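You operate a simulated robot arm through the tools that you are given. There is no shell and no other tool. Be economical: measure what you need, move in short steps, check, and stop when the job is done.

You run a simulated robot arm. Do the job below in one go: nothing can be reset, and whatever is moved stays where it is left.

## Task
Put the picture with the blue bar in the wooden frame.
Fine: the old one goes into slot 1 of the rack; latch shut again.

Only the result counts: the job must be done as asked and must still hold three seconds after the hand-in. Knocking over, shifting, dropping, spilling or breaking anything else fails it.

## Robot
A 6-joint arm with a two-finger parallel gripper, fixed in place. Base frame: the origin is at the foot of the arm, x ahead of it, y to its left, z up; the work surface is at about z = 0.762. Lengths are in m, angles in rad, forces in N, time in s.
With the tool pointing down near the work surface it reaches from about 0.26 to 0.68 m from the base axis. Its first joint turns from -1.152 to 1.152 rad. Payload 2.9 kg.
The tool frame sits at the grasp point between the pads (the TCP): z along the fingers, y along the line on which they close. The tips reach 0.03 m beyond it. Largest opening 0.11 m; finger width 0.02, thickness 0.01; the body of the gripper, 0.048 by 0.112 m, starts 0.055 m behind the TCP.
Orientation is that of the tool frame in the base frame, as [roll, pitch, yaw] about the fixed x, y, z axes, in that order (R = Rz(yaw) Ry(pitch) Rx(roll)). With the fingers straight down and closing along the base's y, the tool's x points along the base's -x, its y along +y and its z along -z.

## Interface
- The arm moves only by the tool step_arm. Its argument "targets" is a list of rows, each an object (a shift or turn left out is 0, a gripper value left out holds the last) with "claw": the finger opening in m, from 0 to 0.11; "slide": the shift along the tool's x, y, z in m, a list of three; "turn": the turn, a rotation vector about the tool's x, y, z in degrees, a list of three. In form: [{"claw": claw, "slide": [tx, ty, tz], "turn": [wx, wy, wz]}, ...]. A call has 1 to 20 rows; each row shifts and turns the commanded pose from where the row before left it, along the tool's axes as they then stand. A row lasts 0.2 s, in which the tool goes at most 0.05 m and 0.15 rad; a call with a longer step from one row to the next is refused whole, and so is a gripper value outside its range. A pose out of reach is approached as far as the arm can. The call stops where the force on the tool passes 70 N (or 10 N more than at its start, if that is more) or the arm is blocked; 0.2 s more then pass. Each finger travels about 0.108 m/s and halts on what it meets, pressing with about 44 N; the grip force reading is that of the motor and also rises with nothing between the fingers. The clock runs only during rows and for 0.2 s after the last one: add rows that do not move to give the fingers time. It gives the time, the measured TCP pose, the force on the tool (base axes), the opening and the grip force at its end, in the units of the frame above (readings bear some noise), with the torque about the TCP (base axes, N m) and any sound that the robot's microphone picked up, and new pictures: "pictures" is both (left out), scene, wrist or none.
- Cameras (640 x 400 px; columns grow to the right, rows downward): "scene" is fixed at [0.0963, 0.452, 1.4036]; the picture's right is [-0.63, -0.78, 0.00], its down [-0.39, 0.31, -0.87] and it looks along [0.67, -0.54, -0.50] (base axes); focal length 328 px, centre (320, 200). "wrist" rides on the gripper at [0.072, 0.017, -0.103] in the tool frame; the picture's right is [-0.23, 0.97, 0.00], its down [-0.76, -0.18, -0.62] and it looks along [-0.61, -0.14, 0.78] (tool axes); focal length 222 px, centre (320, 200). There is no depth. A picture from a camera that has moved, and an enlarged one, comes with that camera's place and axes in the base frame and with its lens. The place of the scene camera against the robot may be out by one fixed shift of up to 0.018 m in any direction.
- inspect(camera, box): a new picture of the part [left, top, right, bottom] of that camera's present view, enlarged. The clock stands still meanwhile.
- job_done(): hands the job in; it is judged then, once.

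Go step by step. Nothing tells you positions but the pictures and the camera data: compare them with the known pose of the tool, close in by small moves and look again before you grip or let go. The budget is 120 turns and 200 pictures, counting those below and the enlarged ones. Unless the task says otherwise, let go and move clear before handing in, and close with one line.

The tools are called after "Call:" as a command line: name --argument value ..., lists and objects as JSON in quotes. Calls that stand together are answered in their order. step_arm: Moves the arm, as the interface text tells. Its arguments: {"type":"object","properties":{"targets":{"type":"array"},"pictures":{"type":"string","enum":["both","scene","wrist","none"]}},"required":["targets"]} The other tools are called the same way: inspect (camera, box) takes an enlarged picture of a part of a camera's view; job_done () hands the job in.

At the start:

```text
clock: 0.0
tcp_pos: [0.3961, 0.1986, 1.1921]
tcp_rot: [3.141, 0.001, 3.142]
ft_force: [-0.4, 0.1, -0.5]
wrist_torque: [-0.01, 0.0, 0.0]
grip_width: 0.1099
gripper_force: 0.0
```

scene: 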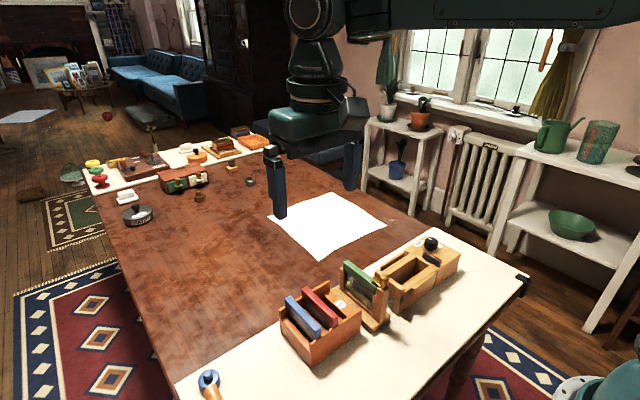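
wrist: 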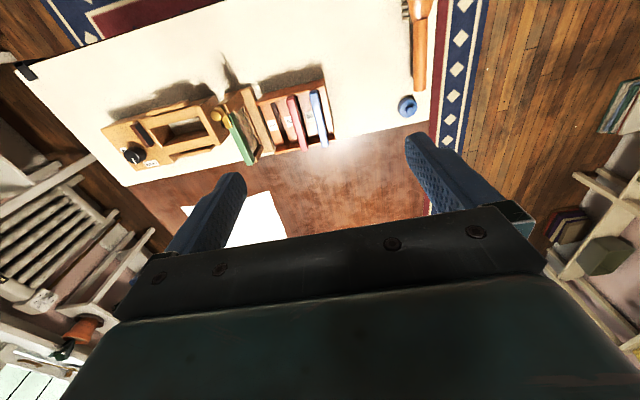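

I see a rack with red and blue bar pictures, a frame holding a green-bar picture, and a box with tray to its right. I'll zoom in on them.

Call:
inspect --camera "scene" --box '[260, 220, 480, 370]'

Call:
inspect --camera "wrist" --box '[90, 60, 350, 200]'

```text
2.67 times, centred on (370, 295) of scene
camera zoom: at [0.0963, 0.452, 1.4036], right [-0.63, -0.78, 0.0], down [-0.39, 0.31, -0.87], along [0.67, -0.54, -0.5], focal length 875 px, centre (187, -53)
```

zoom: 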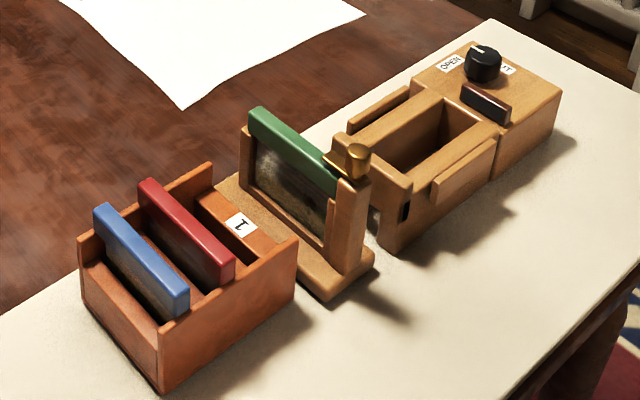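

```text
2.46 times, centred on (220, 130) of wrist
camera zoom: at [0.3246, 0.2174, 1.2947], right [0.23, 0.97, 0.0], down [0.76, -0.18, 0.62], along [0.61, -0.14, -0.78], focal length 547 px, centre (566, 372)
```

zoom: 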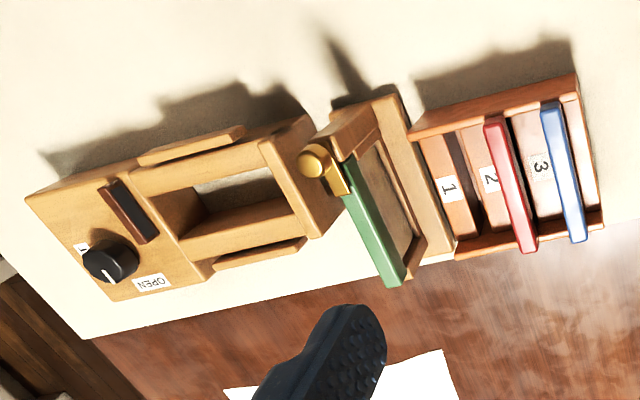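

The rack has slots 1 (empty), 2 (red) and 3 (blue). It stands at larger y, and the frame is near y≈0.015 with a brass latch. I'll move closer to look at the frame, latch and fixture.

Call:
step_arm --targets '[{"slide": [0.012, -0.028, 0.035]}, {"slide": [0.012, -0.028, 0.035]}, {"slide": [0.012, -0.028, 0.035]}, {"slide": [0.01, -0.028, 0.035]}, {}]' --pictures "both"

```text
clock: 1.2
tcp_pos: [0.3505, 0.0859, 1.0499]
tcp_rot: [-3.141, 0.001, 3.141]
ft_force: [-0.1, 0.6, 0.3]
wrist_torque: [-0.03, -0.01, 0.01]
grip_width: 0.1101
gripper_force: 0.1
camera wrist: at [0.2788, 0.103, 1.1526], right [0.23, 0.97, 0.0], down [0.76, -0.18, 0.62], along [0.61, -0.14, -0.78], focal length 222 px, centre (320, 200)
```

scene: 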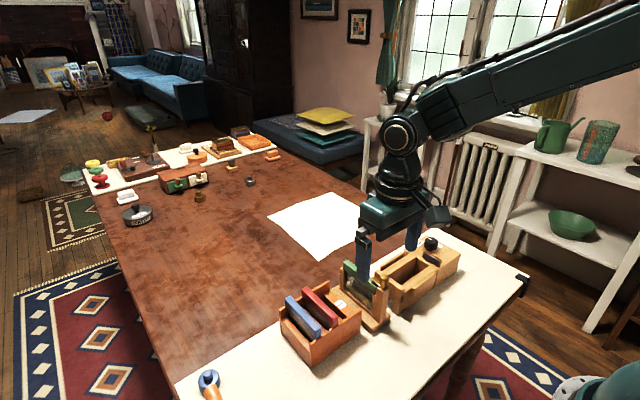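
wrist: 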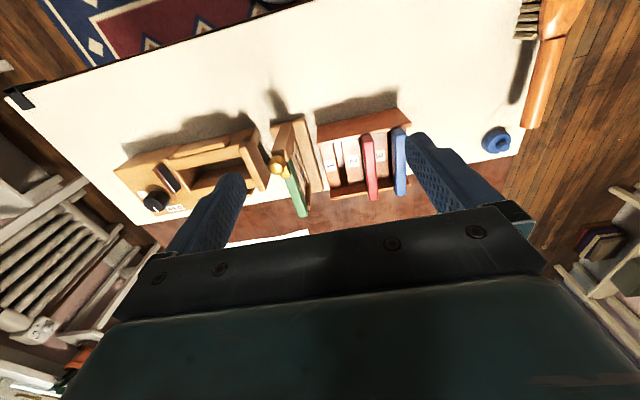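

Call:
inspect --camera "wrist" --box '[230, 85, 430, 225]'

Call:
inspect --camera "wrist" --box '[110, 110, 270, 225]'

Call:
inspect --camera "scene" --box '[330, 230, 470, 330]'

```text
2.86 times, centred on (330, 155) of wrist
camera zoom: at [0.2788, 0.103, 1.1526], right [0.23, 0.97, 0.0], down [0.76, -0.18, 0.62], along [0.61, -0.14, -0.78], focal length 635 px, centre (291, 329)
```

zoom: 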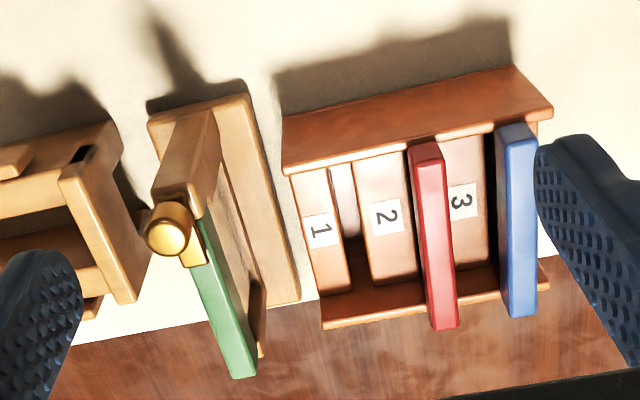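

```text
3.48 times, centred on (190, 168) of wrist
camera zoom: at [0.2788, 0.103, 1.1526], right [0.23, 0.97, 0.0], down [0.76, -0.18, 0.62], along [0.61, -0.14, -0.78], focal length 773 px, centre (772, 313)
```

zoom: 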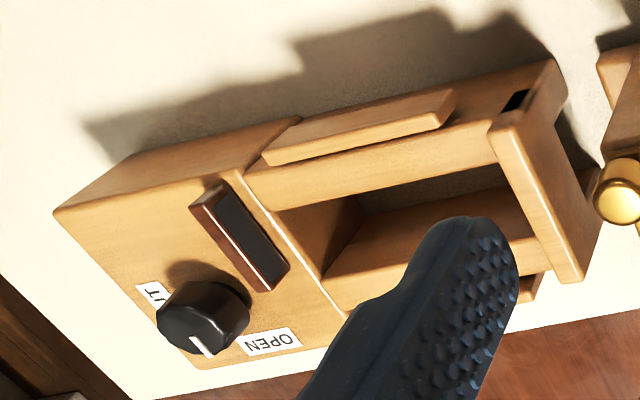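

```text
4.00 times, centred on (400, 280) of scene
camera zoom: at [0.0963, 0.452, 1.4036], right [-0.63, -0.78, 0.0], down [-0.39, 0.31, -0.87], along [0.67, -0.54, -0.5], focal length 1313 px, centre (0, -120)
```

zoom: 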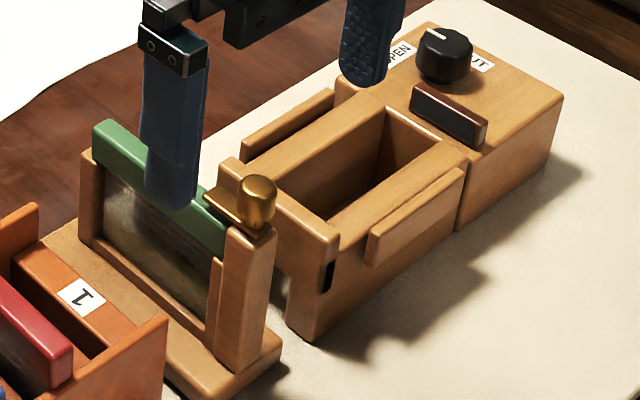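

The box with the OPEN/SHUT dial looks unrelated to the job. I'll go closer to the brass latch to see how it pivots.

Call:
step_arm --targets '[{"slide": [0.0, -0.028, 0.033]}, {"slide": [0.0, -0.028, 0.033]}, {"slide": [0.0, -0.028, 0.034]}, {}]' --pictures "wrist"

Call:
inspect --camera "wrist" --box '[250, 100, 450, 225]'

```text
clock: 2.2
tcp_pos: [0.3508, 0.0044, 0.9506]
tcp_rot: [-3.141, 0.001, 3.141]
ft_force: [-0.3, 0.5, -0.5]
wrist_torque: [0.03, 0.0, 0.01]
grip_width: 0.11
gripper_force: 0.0
camera wrist: at [0.2781, 0.0205, 1.0539], right [0.23, 0.97, 0.0], down [0.76, -0.18, 0.62], along [0.61, -0.14, -0.78], focal length 222 px, centre (320, 200)
```

wrist: 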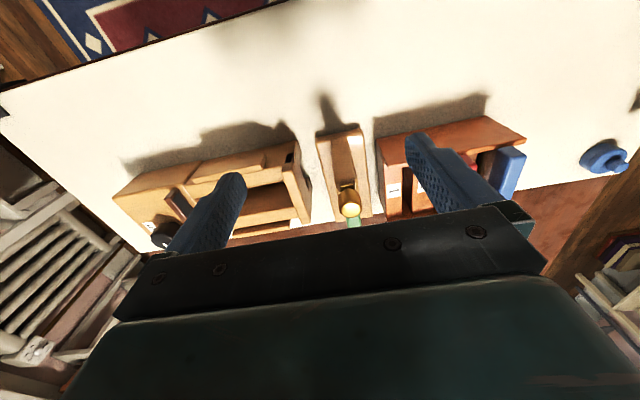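

```text
3.20 times, centred on (350, 162) of wrist
camera zoom: at [0.2781, 0.0205, 1.0539], right [0.23, 0.97, 0.0], down [0.76, -0.18, 0.62], along [0.61, -0.14, -0.78], focal length 711 px, centre (224, 320)
```

zoom: 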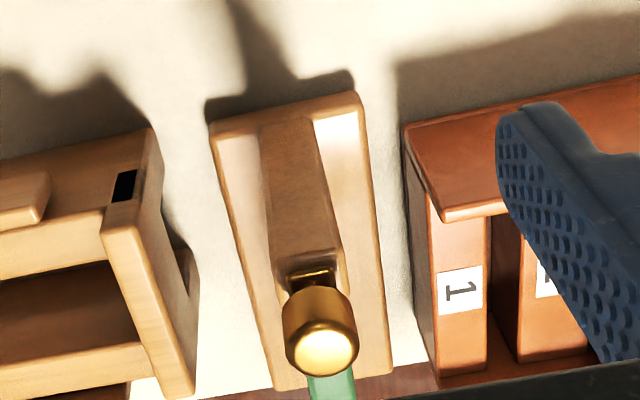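

Call:
inspect --camera "scene" --box '[360, 255, 420, 295]'

Call:
inspect --camera "wrist" --box '[320, 165, 380, 230]'

```text
10.00 times, centred on (390, 275) of scene
camera zoom: at [0.0963, 0.452, 1.4036], right [-0.63, -0.78, 0.0], down [-0.39, 0.31, -0.87], along [0.67, -0.54, -0.5], focal length 3282 px, centre (-380, -550)
```

zoom: 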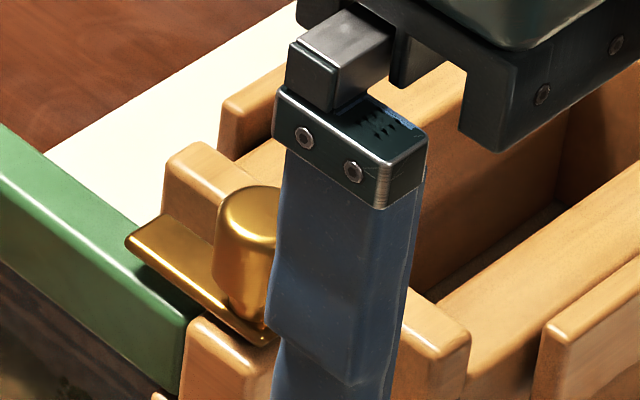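

```text
6.15 times, centred on (350, 198) of wrist
camera zoom: at [0.2781, 0.0205, 1.0539], right [0.23, 0.97, 0.0], down [0.76, -0.18, 0.62], along [0.61, -0.14, -0.78], focal length 1367 px, centre (135, 215)
```

zoom: 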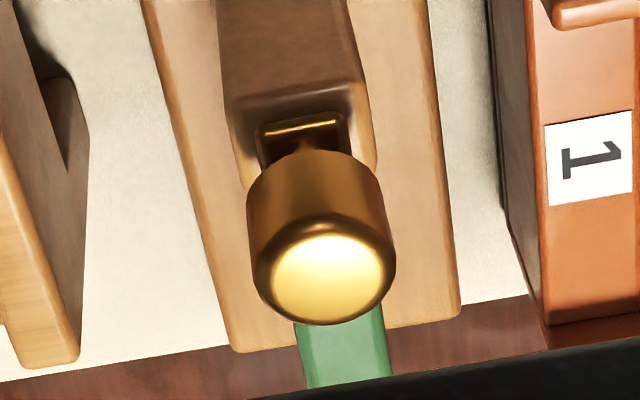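

The latch is a brass plate with an upright knob on top of the near post. I'll turn the wrist camera to look at it from the rack side and see how it moves.

Call:
step_arm --targets '[{"slide": [0, 0, -0.04]}, {"turn": [0, 0, 8.5]}, {"turn": [0, 0, 8.5]}, {"turn": [0, 0, 8.5]}, {"turn": [0, 0, 8.5]}, {"turn": [0, 0, 8.5]}, {"turn": [0, 0, 8.5]}, {"turn": [0, 0, 8.5]}, {"turn": [0, 0, 8.5]}, {"turn": [0, 0, 8.5]}, {"turn": [0, 0, 8.5]}, {"turn": [0, 0, 5]}, {"slide": [0.04, 0.04, 0]}, {"slide": [0.035, 0.035, 0]}, {}]' --pictures "both"

Call:
inspect --camera "wrist" --box '[240, 100, 440, 225]'

```text
refused: row 13 steps farther than a row can; nothing moved
```

```text
3.20 times, centred on (340, 162) of wrist
camera zoom: at [0.2781, 0.0205, 1.0539], right [0.23, 0.97, 0.0], down [0.76, -0.18, 0.62], along [0.61, -0.14, -0.78], focal length 711 px, centre (256, 320)
```

zoom: 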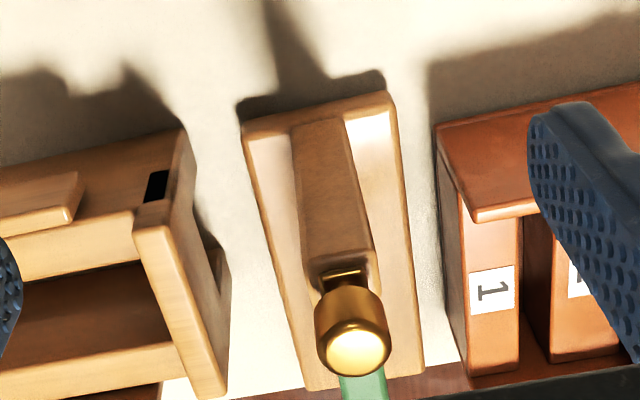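

One row was too long, so I'll split that shift and repeat.

Call:
step_arm --targets '[{"slide": [0, 0, -0.04]}, {"turn": [0, 0, 8.5]}, {"turn": [0, 0, 8.5]}, {"turn": [0, 0, 8.5]}, {"turn": [0, 0, 8.5]}, {"turn": [0, 0, 8.5]}, {"turn": [0, 0, 8.5]}, {"turn": [0, 0, 8.5]}, {"turn": [0, 0, 8.5]}, {"turn": [0, 0, 8.5]}, {"turn": [0, 0, 8.5]}, {"turn": [0, 0, 5]}, {"slide": [0.03, 0.03, 0]}, {"slide": [0.03, 0.03, 0]}, {"slide": [0.015, 0.015, 0]}, {}]' --pictures "both"

Call:
inspect --camera "wrist" --box '[240, 100, 440, 225]'

```text
clock: 5.6
tcp_pos: [0.4278, 0.0804, 0.9903]
tcp_rot: [3.141, 0.0, 1.57]
ft_force: [-0.2, -0.5, 0.4]
wrist_torque: [0.0, 0.0, 0.02]
grip_width: 0.1102
gripper_force: 0.0
camera wrist: at [0.4441, 0.1519, 1.0938], right [0.97, -0.23, 0.0], down [-0.18, -0.76, 0.62], along [-0.14, -0.61, -0.78], focal length 222 px, centre (320, 200)
```

scene: 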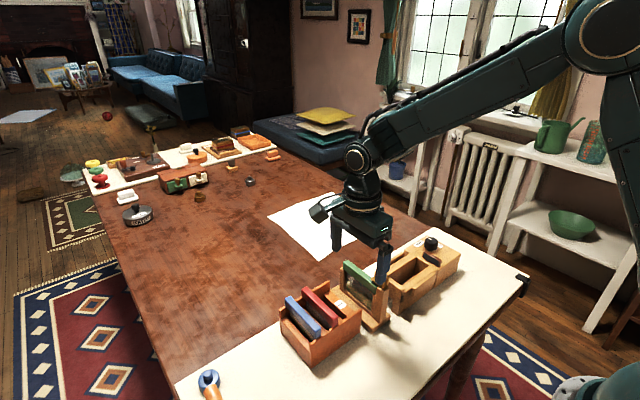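
wrist: 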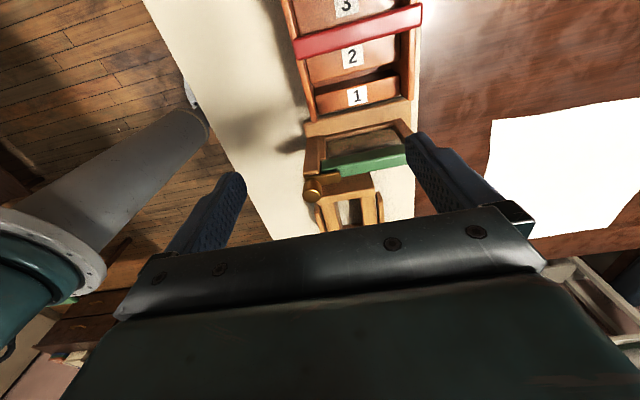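

```text
3.20 times, centred on (340, 162) of wrist
camera zoom: at [0.4441, 0.1519, 1.0938], right [0.97, -0.23, 0.0], down [-0.18, -0.76, 0.62], along [-0.14, -0.61, -0.78], focal length 711 px, centre (256, 320)
```

zoom: 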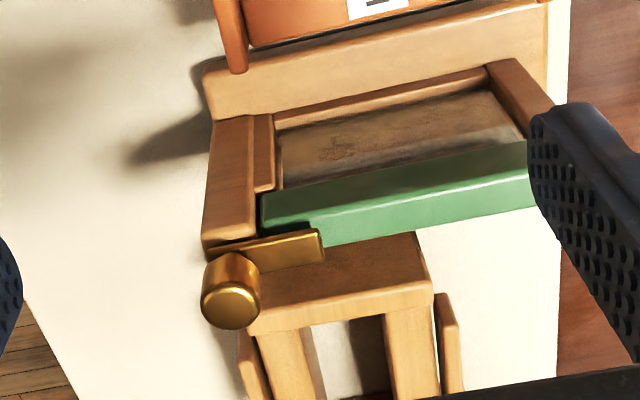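

Call:
inspect --camera "wrist" --box '[296, 150, 352, 210]'

Call:
inspect --camera "scene" --box '[340, 255, 400, 335]'

```text
6.67 times, centred on (324, 180) of wrist
camera zoom: at [0.4441, 0.1519, 1.0938], right [0.97, -0.23, 0.0], down [-0.18, -0.76, 0.62], along [-0.14, -0.61, -0.78], focal length 1481 px, centre (293, 333)
```

zoom: 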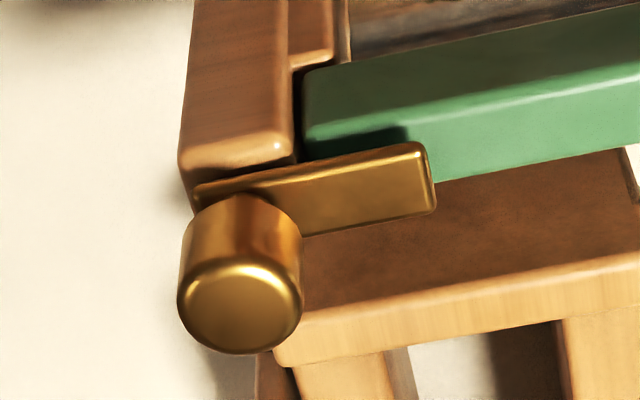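

```text
5.00 times, centred on (370, 295) of scene
camera zoom: at [0.0963, 0.452, 1.4036], right [-0.63, -0.78, 0.0], down [-0.39, 0.31, -0.87], along [0.67, -0.54, -0.5], focal length 1641 px, centre (70, -275)
```

zoom: 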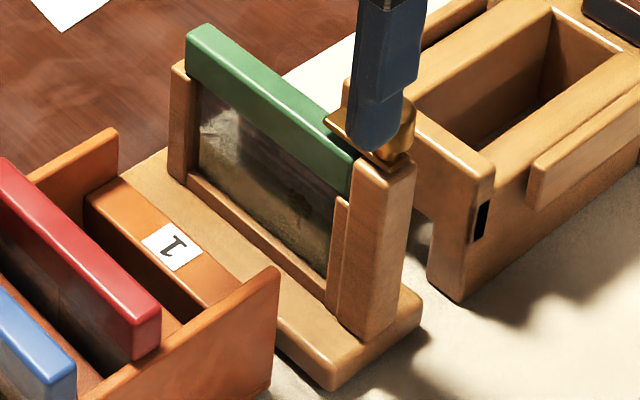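

The latch is a turn-button. The knob's top centre is near (0.406, 0.0185, 0.912), and the plate points +x over the bar. I'll rotate back and hover over the knob.

Call:
step_arm --targets '[{"turn": [0, 0, -8.5]}, {"turn": [0, 0, -8.5]}, {"turn": [0, 0, -8.5]}, {"turn": [0, 0, -8.5]}, {"turn": [0, 0, -8.5]}, {"turn": [0, 0, -8.5]}, {"turn": [0, 0, -8.5]}, {"turn": [0, 0, -8.5]}, {"turn": [0, 0, -8.5]}, {"turn": [0, 0, -8.5]}, {"turn": [0, 0, -5]}, {"slide": [0.011, -0.031, 0]}, {"slide": [0.011, -0.031, 0.0]}, {"slide": [0, 0, 0.02], "claw": 0.06}, {}, {}]' --pictures "both"

Call:
inspect --camera "scene" --box '[340, 215, 440, 315]'

Call:
inspect --camera "wrist" --box '[240, 80, 440, 225]'

```text
clock: 9.0
tcp_pos: [0.4052, 0.0185, 0.9712]
tcp_rot: [-3.141, 0.0, -3.14]
ft_force: [0.7, 0.2, 0.1]
wrist_torque: [0.02, -0.01, 0.02]
grip_width: 0.0599
gripper_force: 0.1
camera wrist: at [0.3332, 0.0348, 1.0745], right [0.23, 0.97, 0.0], down [0.76, -0.18, 0.62], along [0.61, -0.14, -0.78], focal length 222 px, centre (320, 200)
```

scene: 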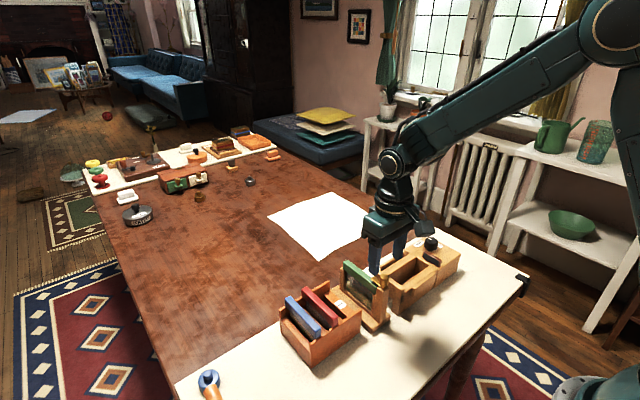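
wrist: 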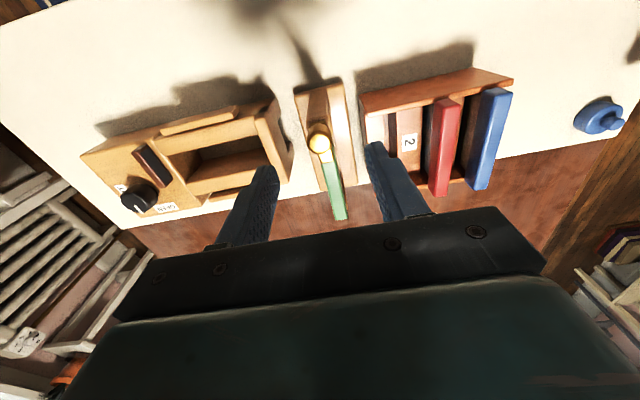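

```text
4.00 times, centred on (390, 265) of scene
camera zoom: at [0.0963, 0.452, 1.4036], right [-0.63, -0.78, 0.0], down [-0.39, 0.31, -0.87], along [0.67, -0.54, -0.5], focal length 1313 px, centre (40, -60)
```

zoom: 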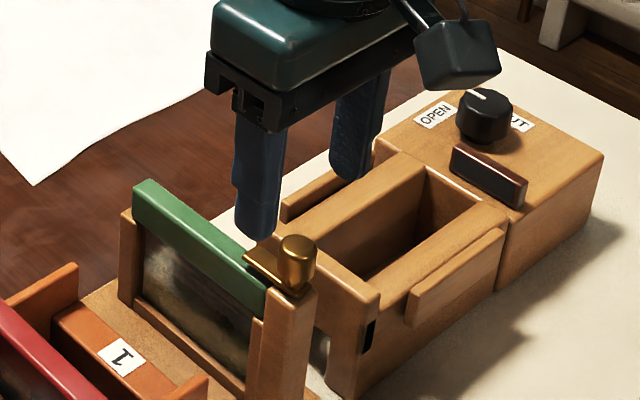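

```text
2.76 times, centred on (340, 152) of wrist
camera zoom: at [0.3332, 0.0348, 1.0745], right [0.23, 0.97, 0.0], down [0.76, -0.18, 0.62], along [0.61, -0.14, -0.78], focal length 613 px, centre (265, 331)
```

zoom: 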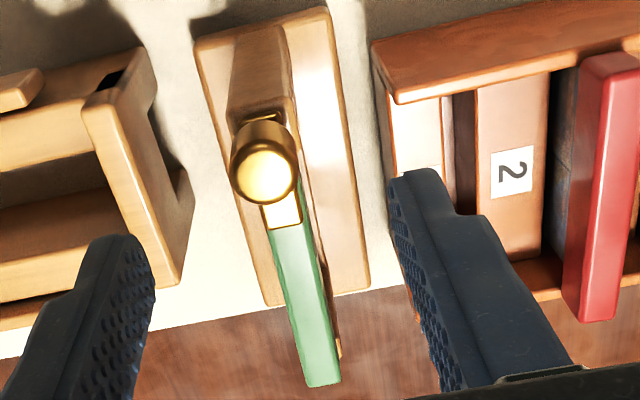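

The view confirms the knob at (0.406, 0.0175), with the fingers straddling it. I'll descend so the tips sit just above the plate, and close.

Call:
step_arm --targets '[{"slide": [-0.001, -0.001, 0.02], "claw": 0.05}, {"slide": [0, 0, 0.015]}, {"slide": [0, 0, 0.006]}, {"claw": 0.012}, {}, {}, {}]' --pictures "wrist"

Call:
inspect --camera "scene" --box '[340, 215, 440, 315]'

```text
clock: 10.6
tcp_pos: [0.4043, 0.0162, 0.929]
tcp_rot: [-3.14, -0.002, -3.142]
ft_force: [-0.4, -0.6, 0.5]
wrist_torque: [0.21, -0.18, -0.01]
grip_width: 0.0188
gripper_force: 43.7
camera wrist: at [0.333, 0.0334, 1.033], right [0.23, 0.97, 0.0], down [0.76, -0.18, 0.62], along [0.61, -0.14, -0.78], focal length 222 px, centre (320, 200)
```

wrist: 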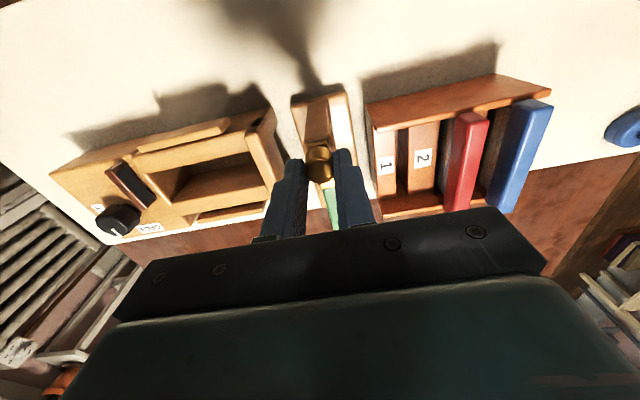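

```text
4.00 times, centred on (390, 265) of scene
camera zoom: at [0.0964, 0.452, 1.4036], right [-0.63, -0.78, 0.0], down [-0.39, 0.31, -0.87], along [0.67, -0.54, -0.5], focal length 1313 px, centre (40, -60)
```

zoom: 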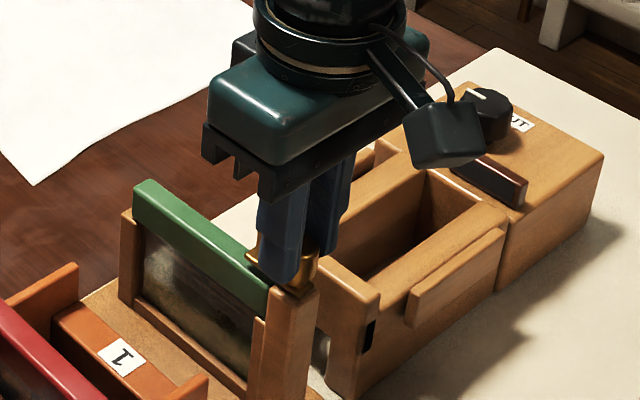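

The knob is gripped (18.8 mm). I'll twist it a little and watch the torque.

Call:
step_arm --targets '[{"turn": [0, 0, 6]}, {"turn": [0, 0, 6]}, {"turn": [0, 0, 6]}]' --pictures "none"

Call:
inspect --camera "wrist" --box '[260, 80, 400, 225]'

Call:
inspect --camera "scene" --box '[360, 250, 420, 300]'

```text
clock: 11.4
tcp_pos: [0.4037, 0.0182, 0.9289]
tcp_rot: [3.141, -0.003, 2.825]
ft_force: [0.7, -0.4, 0.2]
wrist_torque: [0.18, -0.05, 0.0]
grip_width: 0.0188
gripper_force: 44.0
```

```text
2.76 times, centred on (330, 152) of wrist
camera zoom: at [0.3416, 0.055, 1.0331], right [0.52, 0.85, 0.0], down [0.67, -0.41, 0.62], along [0.53, -0.32, -0.78], focal length 613 px, centre (292, 331)
```

zoom: 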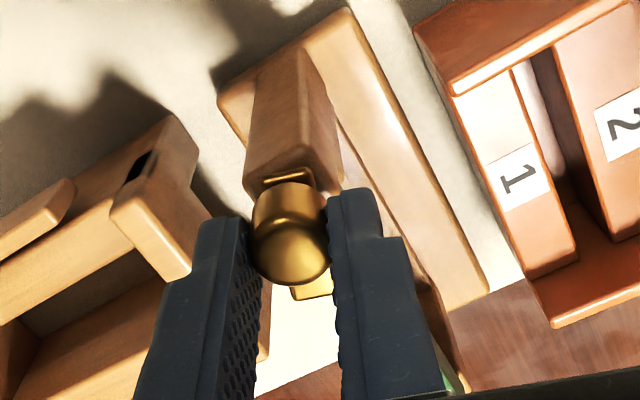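

```text
8.00 times, centred on (390, 275) of scene
camera zoom: at [0.0965, 0.452, 1.4036], right [-0.63, -0.78, 0.0], down [-0.39, 0.31, -0.87], along [0.67, -0.54, -0.5], focal length 2625 px, centre (-240, -400)
```

zoom: 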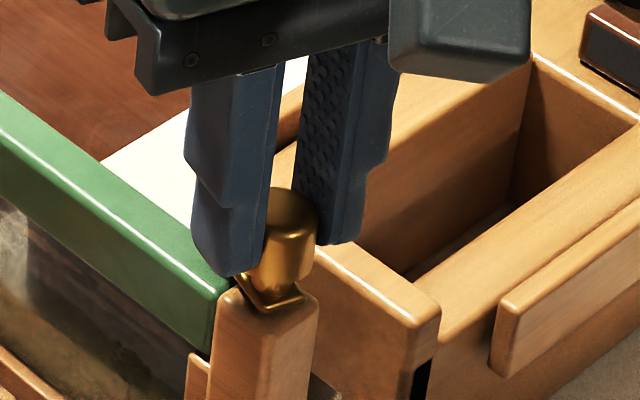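

The plate turns freely with the knob, so the pivot is confirmed. I'll continue to about 90°, then release and rise.

Call:
step_arm --targets '[{"turn": [0, 0, 8]}, {"turn": [0, 0, 8]}, {"turn": [0, 0, 8]}, {"turn": [0, 0, 8]}, {"turn": [0, 0, 8]}, {"turn": [0, 0, 8]}, {"turn": [0, 0, 8]}, {"turn": [0, 0, 8]}, {"turn": [0, 0, 8]}, {}]' --pictures "none"

Call:
inspect --camera "wrist" --box '[260, 80, 400, 225]'

Call:
inspect --camera "scene" --box '[360, 250, 420, 300]'

```text
clock: 13.6
tcp_pos: [0.4045, 0.0158, 0.9314]
tcp_rot: [-3.14, -0.001, 1.57]
ft_force: [-9.8, 1.9, 0.6]
wrist_torque: [0.0, 0.65, 0.02]
grip_width: 0.019
gripper_force: 44.0
```

```text
2.76 times, centred on (330, 152) of wrist
camera zoom: at [0.4218, 0.0894, 1.0341], right [0.97, -0.23, 0.0], down [-0.18, -0.76, 0.62], along [-0.14, -0.61, -0.78], focal length 613 px, centre (292, 331)
```

zoom: 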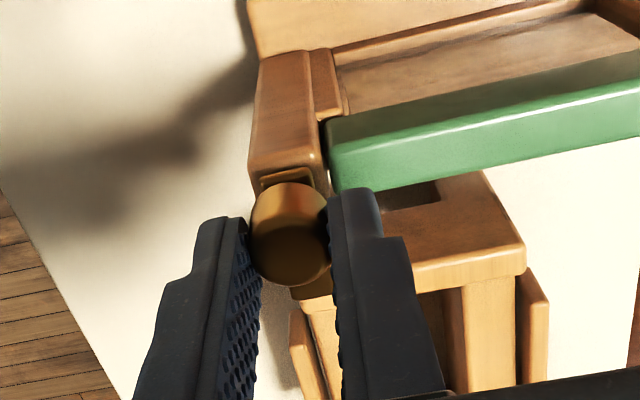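

```text
8.00 times, centred on (390, 275) of scene
camera zoom: at [0.096, 0.452, 1.4036], right [-0.63, -0.78, 0.0], down [-0.39, 0.31, -0.87], along [0.67, -0.54, -0.5], focal length 2625 px, centre (-240, -400)
```

zoom: 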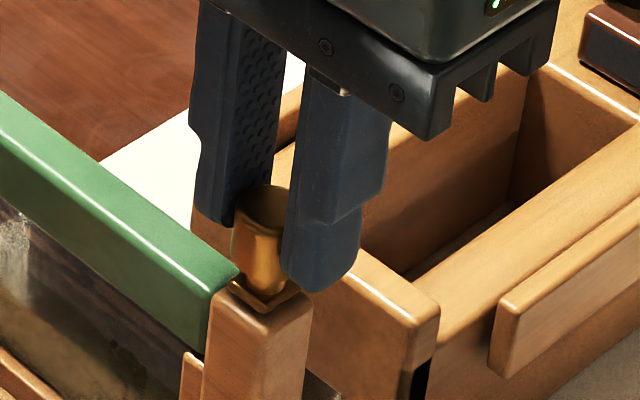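

Call:
step_arm --targets '[{"claw": 0.05}, {}, {"slide": [0, 0, -0.03]}, {"slide": [0, 0, -0.03]}, {"claw": 0.06}]' --pictures "none"

Call:
inspect --camera "wrist" --box '[240, 80, 440, 225]'

Call:
inspect --camera "scene" --box '[340, 215, 440, 315]'

```text
clock: 14.8
tcp_pos: [0.4051, 0.0171, 0.9903]
tcp_rot: [-3.141, 0.0, 1.572]
ft_force: [-0.2, 0.7, -0.2]
wrist_torque: [-0.01, 0.0, 0.04]
grip_width: 0.0599
gripper_force: 0.1
```

```text
2.76 times, centred on (340, 152) of wrist
camera zoom: at [0.4218, 0.09, 1.0945], right [0.97, -0.23, 0.0], down [-0.18, -0.76, 0.62], along [-0.14, -0.61, -0.78], focal length 613 px, centre (265, 331)
```

zoom: 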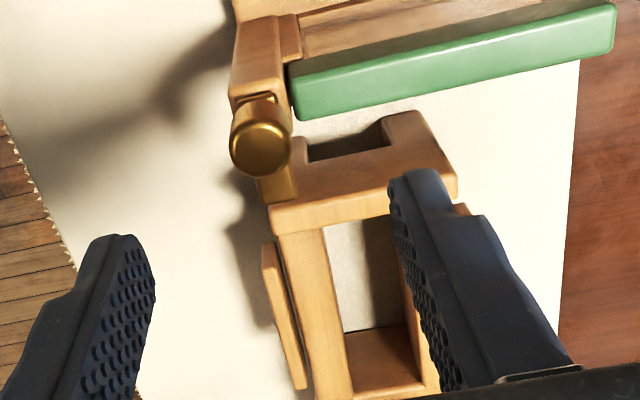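

```text
4.00 times, centred on (390, 265) of scene
camera zoom: at [0.0963, 0.452, 1.4036], right [-0.63, -0.78, 0.0], down [-0.39, 0.31, -0.87], along [0.67, -0.54, -0.5], focal length 1313 px, centre (40, -60)
```

zoom: 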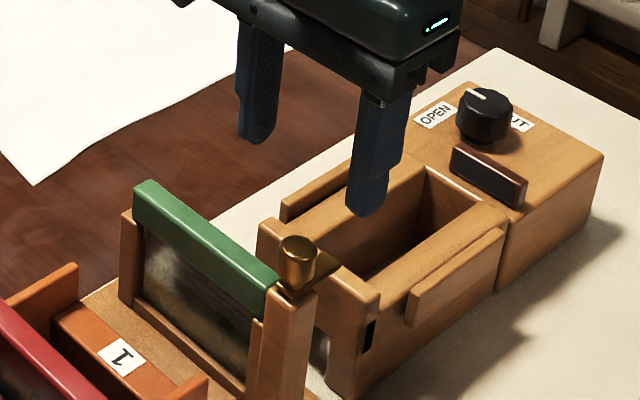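

The latch is open with its plate pointing −y, and nothing else shifted. The green bar spans x≈0.417–0.519 at y≈0.017, so I'll turn back and hover over its centre.

Call:
step_arm --targets '[{"turn": [0, 0, -8.5]}, {"turn": [0, 0, -8.5]}, {"turn": [0, 0, -8.5]}, {"turn": [0, 0, -8.5]}, {"turn": [0, 0, -8.5]}, {"turn": [0, 0, -8.5]}, {"turn": [0, 0, -8.5]}, {"turn": [0, 0, -8.5]}, {"turn": [0, 0, -8.5]}, {"turn": [0, 0, -8.5]}, {"turn": [0, 0, -5]}, {"slide": [-0.032, 0, 0.0]}, {"slide": [-0.031, 0, 0.0]}, {"slide": [0, 0, 0.03]}, {"slide": [0, 0, 0.02], "claw": 0.05}, {}]' --pictures "wrist"

Call:
inspect --camera "wrist" --box '[240, 80, 440, 225]'

Call:
inspect --camera "scene" --box '[320, 215, 420, 315]'

```text
clock: 18.2
tcp_pos: [0.468, 0.0185, 0.9395]
tcp_rot: [-3.141, 0.0, -3.141]
ft_force: [0.4, 0.1, 1.1]
wrist_torque: [0.0, 0.01, -0.01]
grip_width: 0.0503
gripper_force: 0.1
camera wrist: at [0.3956, 0.0344, 1.0432], right [0.23, 0.97, 0.0], down [0.76, -0.18, 0.62], along [0.61, -0.14, -0.78], focal length 222 px, centre (320, 200)
```

wrist: 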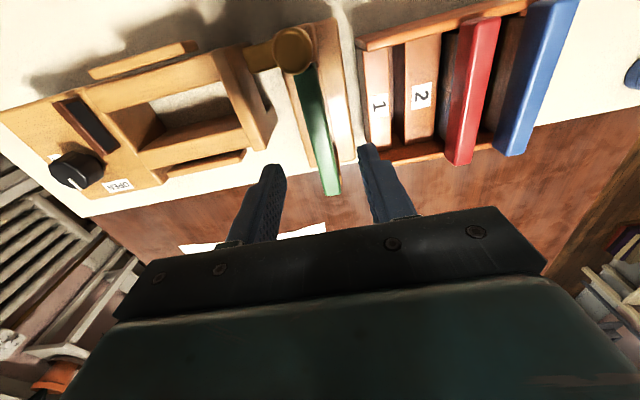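

```text
2.76 times, centred on (340, 152) of wrist
camera zoom: at [0.3956, 0.0344, 1.0432], right [0.23, 0.97, 0.0], down [0.76, -0.18, 0.62], along [0.61, -0.14, -0.78], focal length 613 px, centre (265, 331)
```

zoom: 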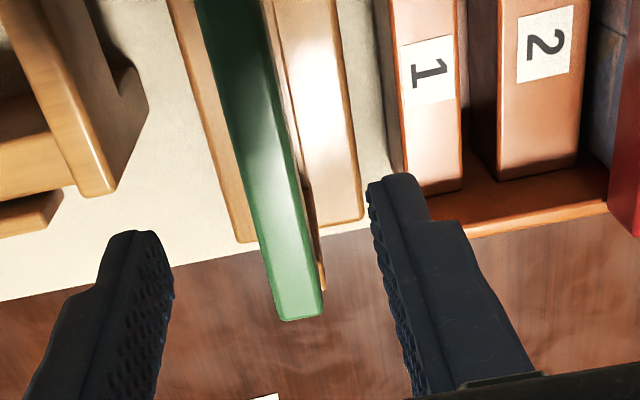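

```text
4.00 times, centred on (370, 265) of scene
camera zoom: at [0.0963, 0.452, 1.4036], right [-0.63, -0.78, 0.0], down [-0.39, 0.31, -0.87], along [0.67, -0.54, -0.5], focal length 1313 px, centre (120, -60)
```

zoom: 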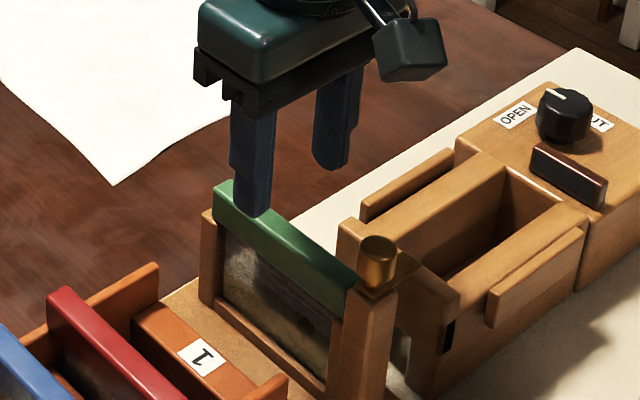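

The bar is at y≈0.018, centred between the fingers. I'll descend and grip it.

Call:
step_arm --targets '[{"slide": [0, 0, 0.025]}, {"slide": [0, 0, 0.015]}, {"slide": [0, 0, 0.008]}, {"claw": 0.004}, {}, {}, {}]' --pictures "none"

Call:
inspect --camera "scene" --box '[320, 215, 420, 315]'

Call:
inspect --camera "wrist" --box '[240, 40, 440, 225]'

```text
clock: 19.8
tcp_pos: [0.4676, 0.0168, 0.8933]
tcp_rot: [-3.142, 0.001, 3.141]
ft_force: [0.1, 0.4, 0.3]
wrist_torque: [0.0, 0.01, 0.02]
grip_width: 0.0145
gripper_force: 44.4
```

```text
4.00 times, centred on (370, 265) of scene
camera zoom: at [0.0963, 0.452, 1.4036], right [-0.63, -0.78, 0.0], down [-0.39, 0.31, -0.87], along [0.67, -0.54, -0.5], focal length 1313 px, centre (120, -60)
```

zoom: 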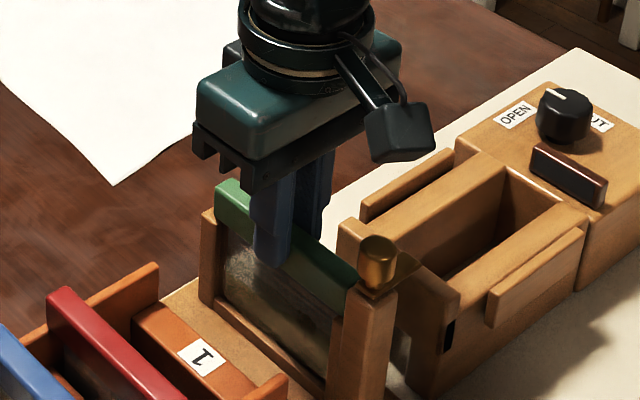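

```text
2.16 times, centred on (340, 132) of wrist
camera zoom: at [0.3954, 0.0338, 0.996], right [0.23, 0.97, 0.0], down [0.76, -0.18, 0.62], along [0.61, -0.14, -0.78], focal length 480 px, centre (277, 346)
```

zoom: 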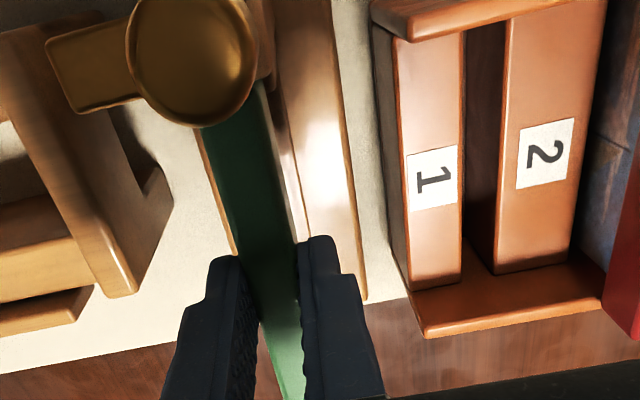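

The bar is gripped at 14.5 mm with no side load. I'll lift gently first.

Call:
step_arm --targets '[{"slide": [0, 0, -0.008]}, {"slide": [0, 0, -0.012]}, {"slide": [0, 0, -0.015]}]' --pictures "none"

Call:
inspect --camera "scene" --box '[320, 215, 420, 335]'

```text
clock: 20.6
tcp_pos: [0.4662, 0.0163, 0.9281]
tcp_rot: [3.141, 0.0, -3.141]
ft_force: [0.7, 2.3, -1.0]
wrist_torque: [0.16, -0.04, -0.1]
grip_width: 0.0149
gripper_force: 44.1
```

```text
3.33 times, centred on (370, 275) of scene
camera zoom: at [0.0963, 0.452, 1.4036], right [-0.63, -0.78, 0.0], down [-0.39, 0.31, -0.87], along [0.67, -0.54, -0.5], focal length 1094 px, centre (153, -50)
```

zoom: 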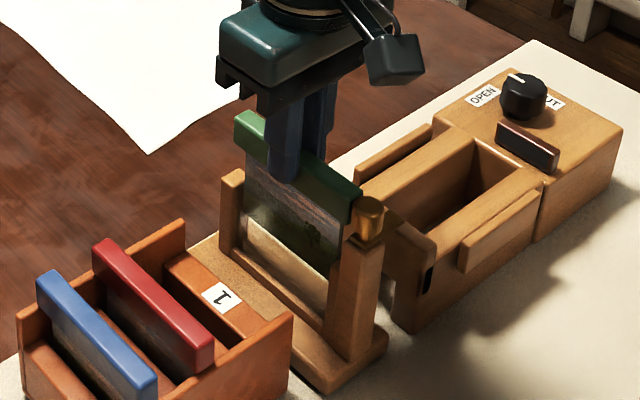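

It lifts cleanly, and the frame stays put. I'll raise it fully clear.

Call:
step_arm --targets '[{"slide": [0, 0, -0.02]}, {"slide": [0, 0, -0.03]}, {"slide": [0, 0, -0.03]}, {"slide": [0, 0, -0.03]}, {"slide": [0, 0, -0.01]}, {}]' --pictures "both"

Call:
inspect --camera "scene" --box '[260, 175, 460, 355]'

Call:
inspect --camera "wrist" --box '[240, 60, 480, 225]'

```text
clock: 22.0
tcp_pos: [0.4679, 0.0177, 1.0468]
tcp_rot: [3.14, 0.001, 3.141]
ft_force: [-0.6, -0.1, -0.2]
wrist_torque: [-0.02, -0.02, -0.03]
grip_width: 0.0145
gripper_force: 44.2
camera wrist: at [0.396, 0.0339, 1.1508], right [0.23, 0.97, 0.0], down [0.76, -0.18, 0.62], along [0.61, -0.14, -0.78], focal length 222 px, centre (320, 200)
```

scene: 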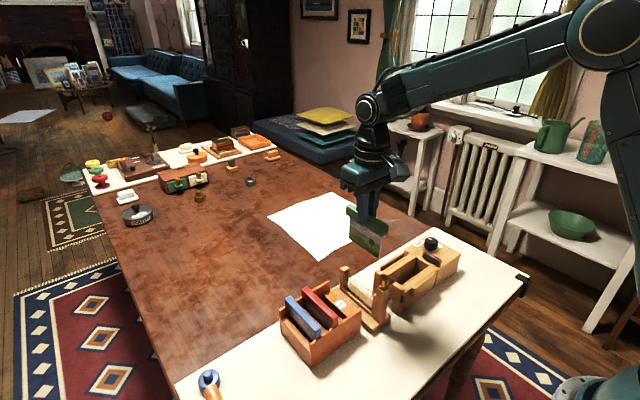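
wrist: 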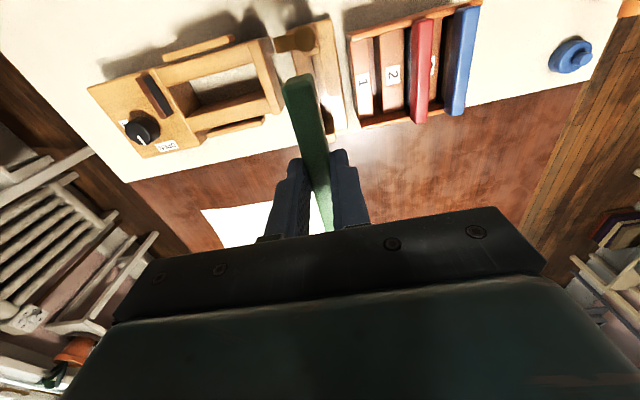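

```text
2.22 times, centred on (360, 265) of scene
camera zoom: at [0.0963, 0.452, 1.4036], right [-0.63, -0.78, 0.0], down [-0.39, 0.31, -0.87], along [0.67, -0.54, -0.5], focal length 729 px, centre (231, 56)
```

zoom: 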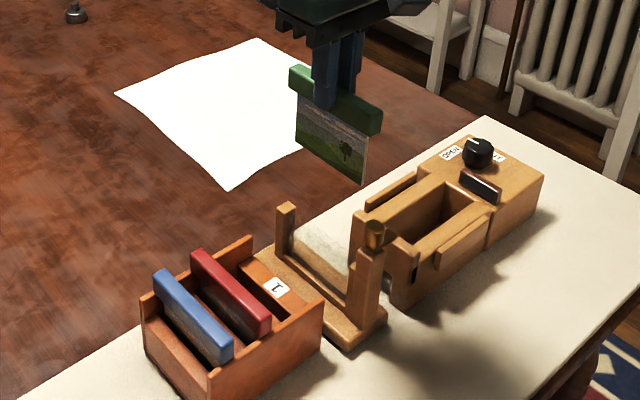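

```text
2.42 times, centred on (360, 142) of wrist
camera zoom: at [0.396, 0.0339, 1.1508], right [0.23, 0.97, 0.0], down [0.76, -0.18, 0.62], along [0.61, -0.14, -0.78], focal length 538 px, centre (223, 339)
```

zoom: 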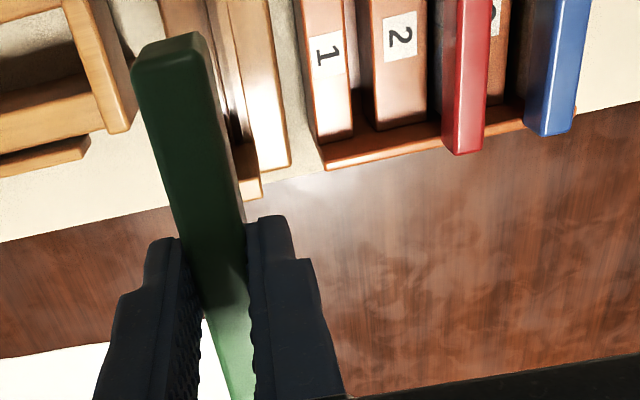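

The green picture is out. Before insertion I need the rack geometry accurately, so I'll zoom in from this side and then take a view from the other side.

Call:
inspect --camera "wrist" --box '[340, 0, 490, 135]'

Call:
step_arm --targets '[{"slide": [0.0, 0, -0.03]}, {"slide": [0.017, 0.045, 0]}, {"slide": [0.017, 0.045, 0]}, {"slide": [0.017, 0.045, 0]}, {"slide": [0.017, 0.045, 0]}, {"slide": [0, 0.045, 0]}, {}]' --pictures "wrist"

Call:
inspect --camera "wrist" --box '[160, 80, 310, 215]'

```text
2.96 times, centred on (415, 68) of wrist
camera zoom: at [0.396, 0.0339, 1.1508], right [0.23, 0.97, 0.0], down [0.76, -0.18, 0.62], along [0.61, -0.14, -0.78], focal length 658 px, centre (38, 593)
```

zoom: 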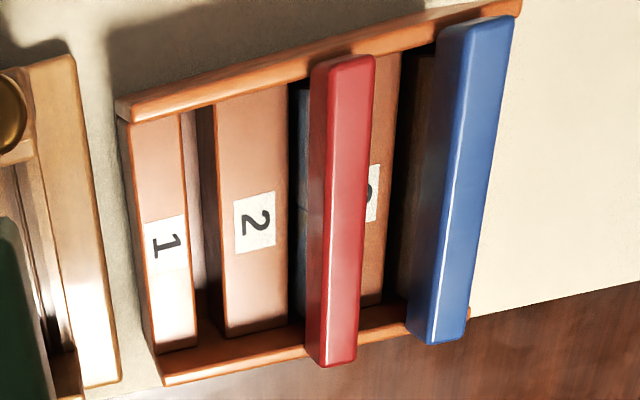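

```text
clock: 23.6
tcp_pos: [0.3996, 0.2409, 1.0772]
tcp_rot: [-3.141, 0.0, 3.141]
ft_force: [0.1, -0.4, -0.3]
wrist_torque: [0.0, 0.0, 0.03]
grip_width: 0.0148
gripper_force: 43.9
camera wrist: at [0.3273, 0.2577, 1.1802], right [0.23, 0.97, 0.0], down [0.76, -0.18, 0.62], along [0.61, -0.14, -0.78], focal length 222 px, centre (320, 200)
```

wrist: 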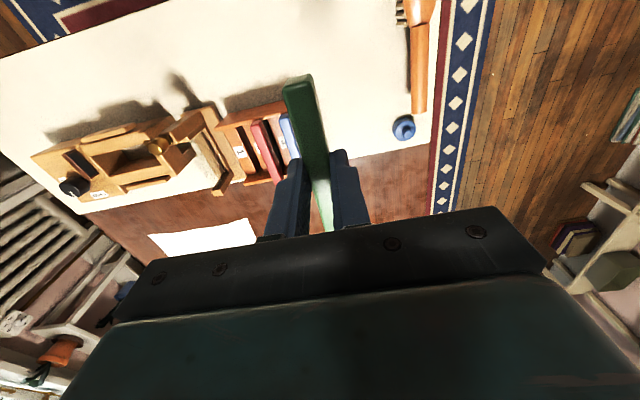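

```text
2.96 times, centred on (235, 148) of wrist
camera zoom: at [0.3273, 0.2577, 1.1802], right [0.23, 0.97, 0.0], down [0.76, -0.18, 0.62], along [0.61, -0.14, -0.78], focal length 658 px, centre (572, 356)
```

zoom: 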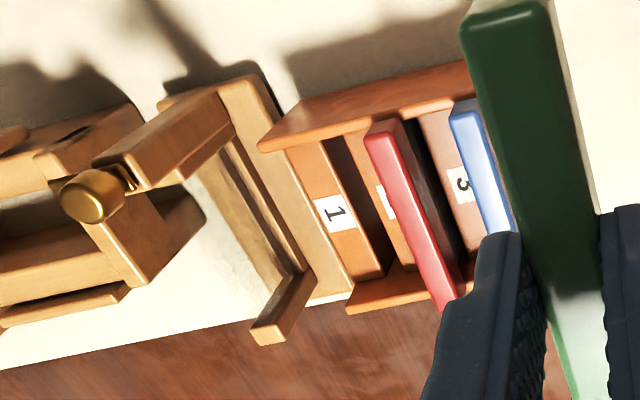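

Two-view triangulation puts red at (0.473, 0.1405) and blue at (0.473, 0.186). Slot 1's gap is centred at y≈0.0945, and the rest height of a bar top is z≈0.857. I'll record the grip reference and move above slot 1.

Call:
inspect --camera "wrist" --box '[260, 60, 370, 240]'

Call:
step_arm --targets '[{"slide": [-0.018, -0.036, 0]}, {"slide": [-0.018, -0.037, 0]}, {"slide": [-0.018, -0.037, 0]}, {"slide": [-0.018, -0.036, 0]}, {"slide": [0, 0, 0.04]}, {"slide": [0, 0, 0.03]}, {}]' --pictures "both"

Call:
inspect --camera "scene" --box '[260, 215, 400, 365]'

Call:
inspect --camera "wrist" --box '[240, 0, 420, 150]'

```text
2.22 times, centred on (315, 150) of wrist
camera zoom: at [0.3273, 0.2577, 1.1802], right [0.23, 0.97, 0.0], down [0.76, -0.18, 0.62], along [0.61, -0.14, -0.78], focal length 494 px, centre (331, 311)
```

zoom: 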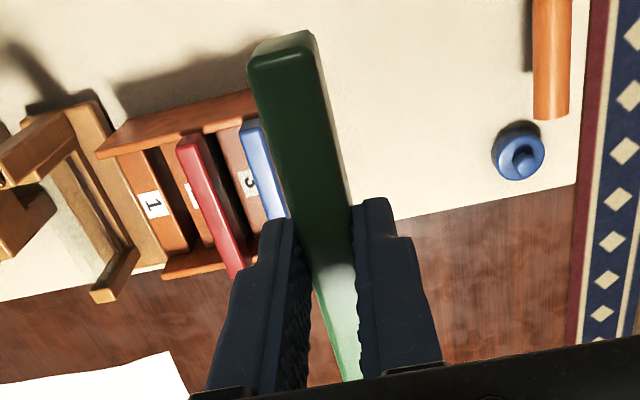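

```text
clock: 25.2
tcp_pos: [0.4739, 0.0922, 1.0061]
tcp_rot: [3.141, 0.0, -3.141]
ft_force: [-0.1, 0.2, -0.3]
wrist_torque: [0.01, 0.0, 0.02]
grip_width: 0.0147
gripper_force: 43.9
camera wrist: at [0.4014, 0.1094, 1.1095], right [0.23, 0.97, 0.0], down [0.76, -0.18, 0.62], along [0.61, -0.14, -0.78], focal length 222 px, centre (320, 200)
```

scene: 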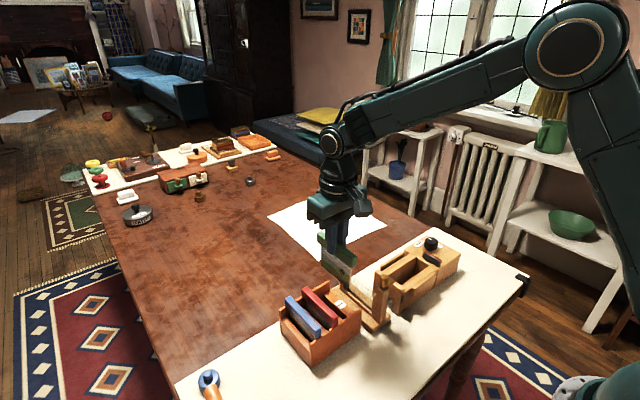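
wrist: 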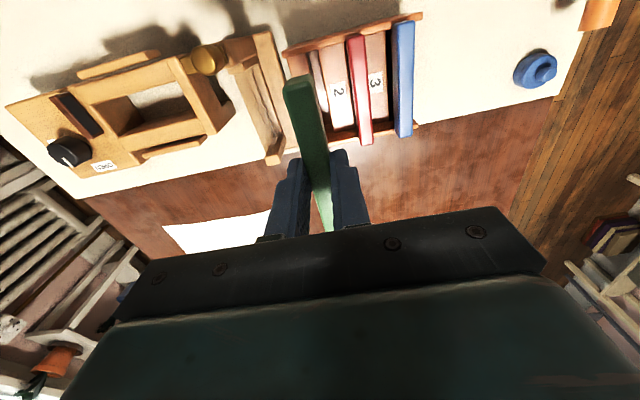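

```text
2.67 times, centred on (330, 290) of scene
camera zoom: at [0.0963, 0.452, 1.4036], right [-0.63, -0.78, 0.0], down [-0.39, 0.31, -0.87], along [0.67, -0.54, -0.5], focal length 875 px, centre (293, -40)
```

zoom: 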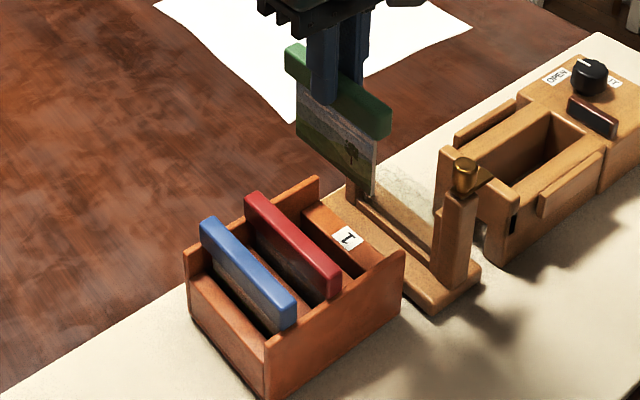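

```text
2.67 times, centred on (330, 75) of wrist
camera zoom: at [0.4014, 0.1094, 1.1095], right [0.23, 0.97, 0.0], down [0.76, -0.18, 0.62], along [0.61, -0.14, -0.78], focal length 592 px, centre (293, 533)
```

zoom: 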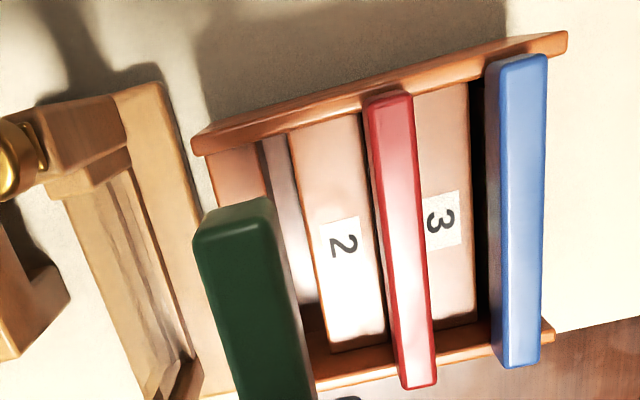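

Call:
step_arm --targets '[{}]' --pictures "none"

Call:
step_arm --targets '[{}]' --pictures "none"

Call:
step_arm --targets '[{}]' --pictures "none"

```text
clock: 25.6
tcp_pos: [0.4752, 0.0926, 1.0077]
tcp_rot: [3.142, 0.0, -3.141]
ft_force: [-0.2, 0.5, -0.5]
wrist_torque: [0.0, 0.01, 0.0]
grip_width: 0.0148
gripper_force: 43.8
```

```text
clock: 26.0
tcp_pos: [0.4739, 0.0922, 1.0065]
tcp_rot: [3.141, -0.002, 3.141]
ft_force: [0.2, 0.7, -0.6]
wrist_torque: [0.02, 0.02, 0.01]
grip_width: 0.0148
gripper_force: 43.5
```

```text
clock: 26.4
tcp_pos: [0.474, 0.0925, 1.0066]
tcp_rot: [3.14, 0.0, 3.141]
ft_force: [0.6, 0.9, -0.1]
wrist_torque: [-0.01, 0.03, -0.01]
grip_width: 0.0147
gripper_force: 43.9
```

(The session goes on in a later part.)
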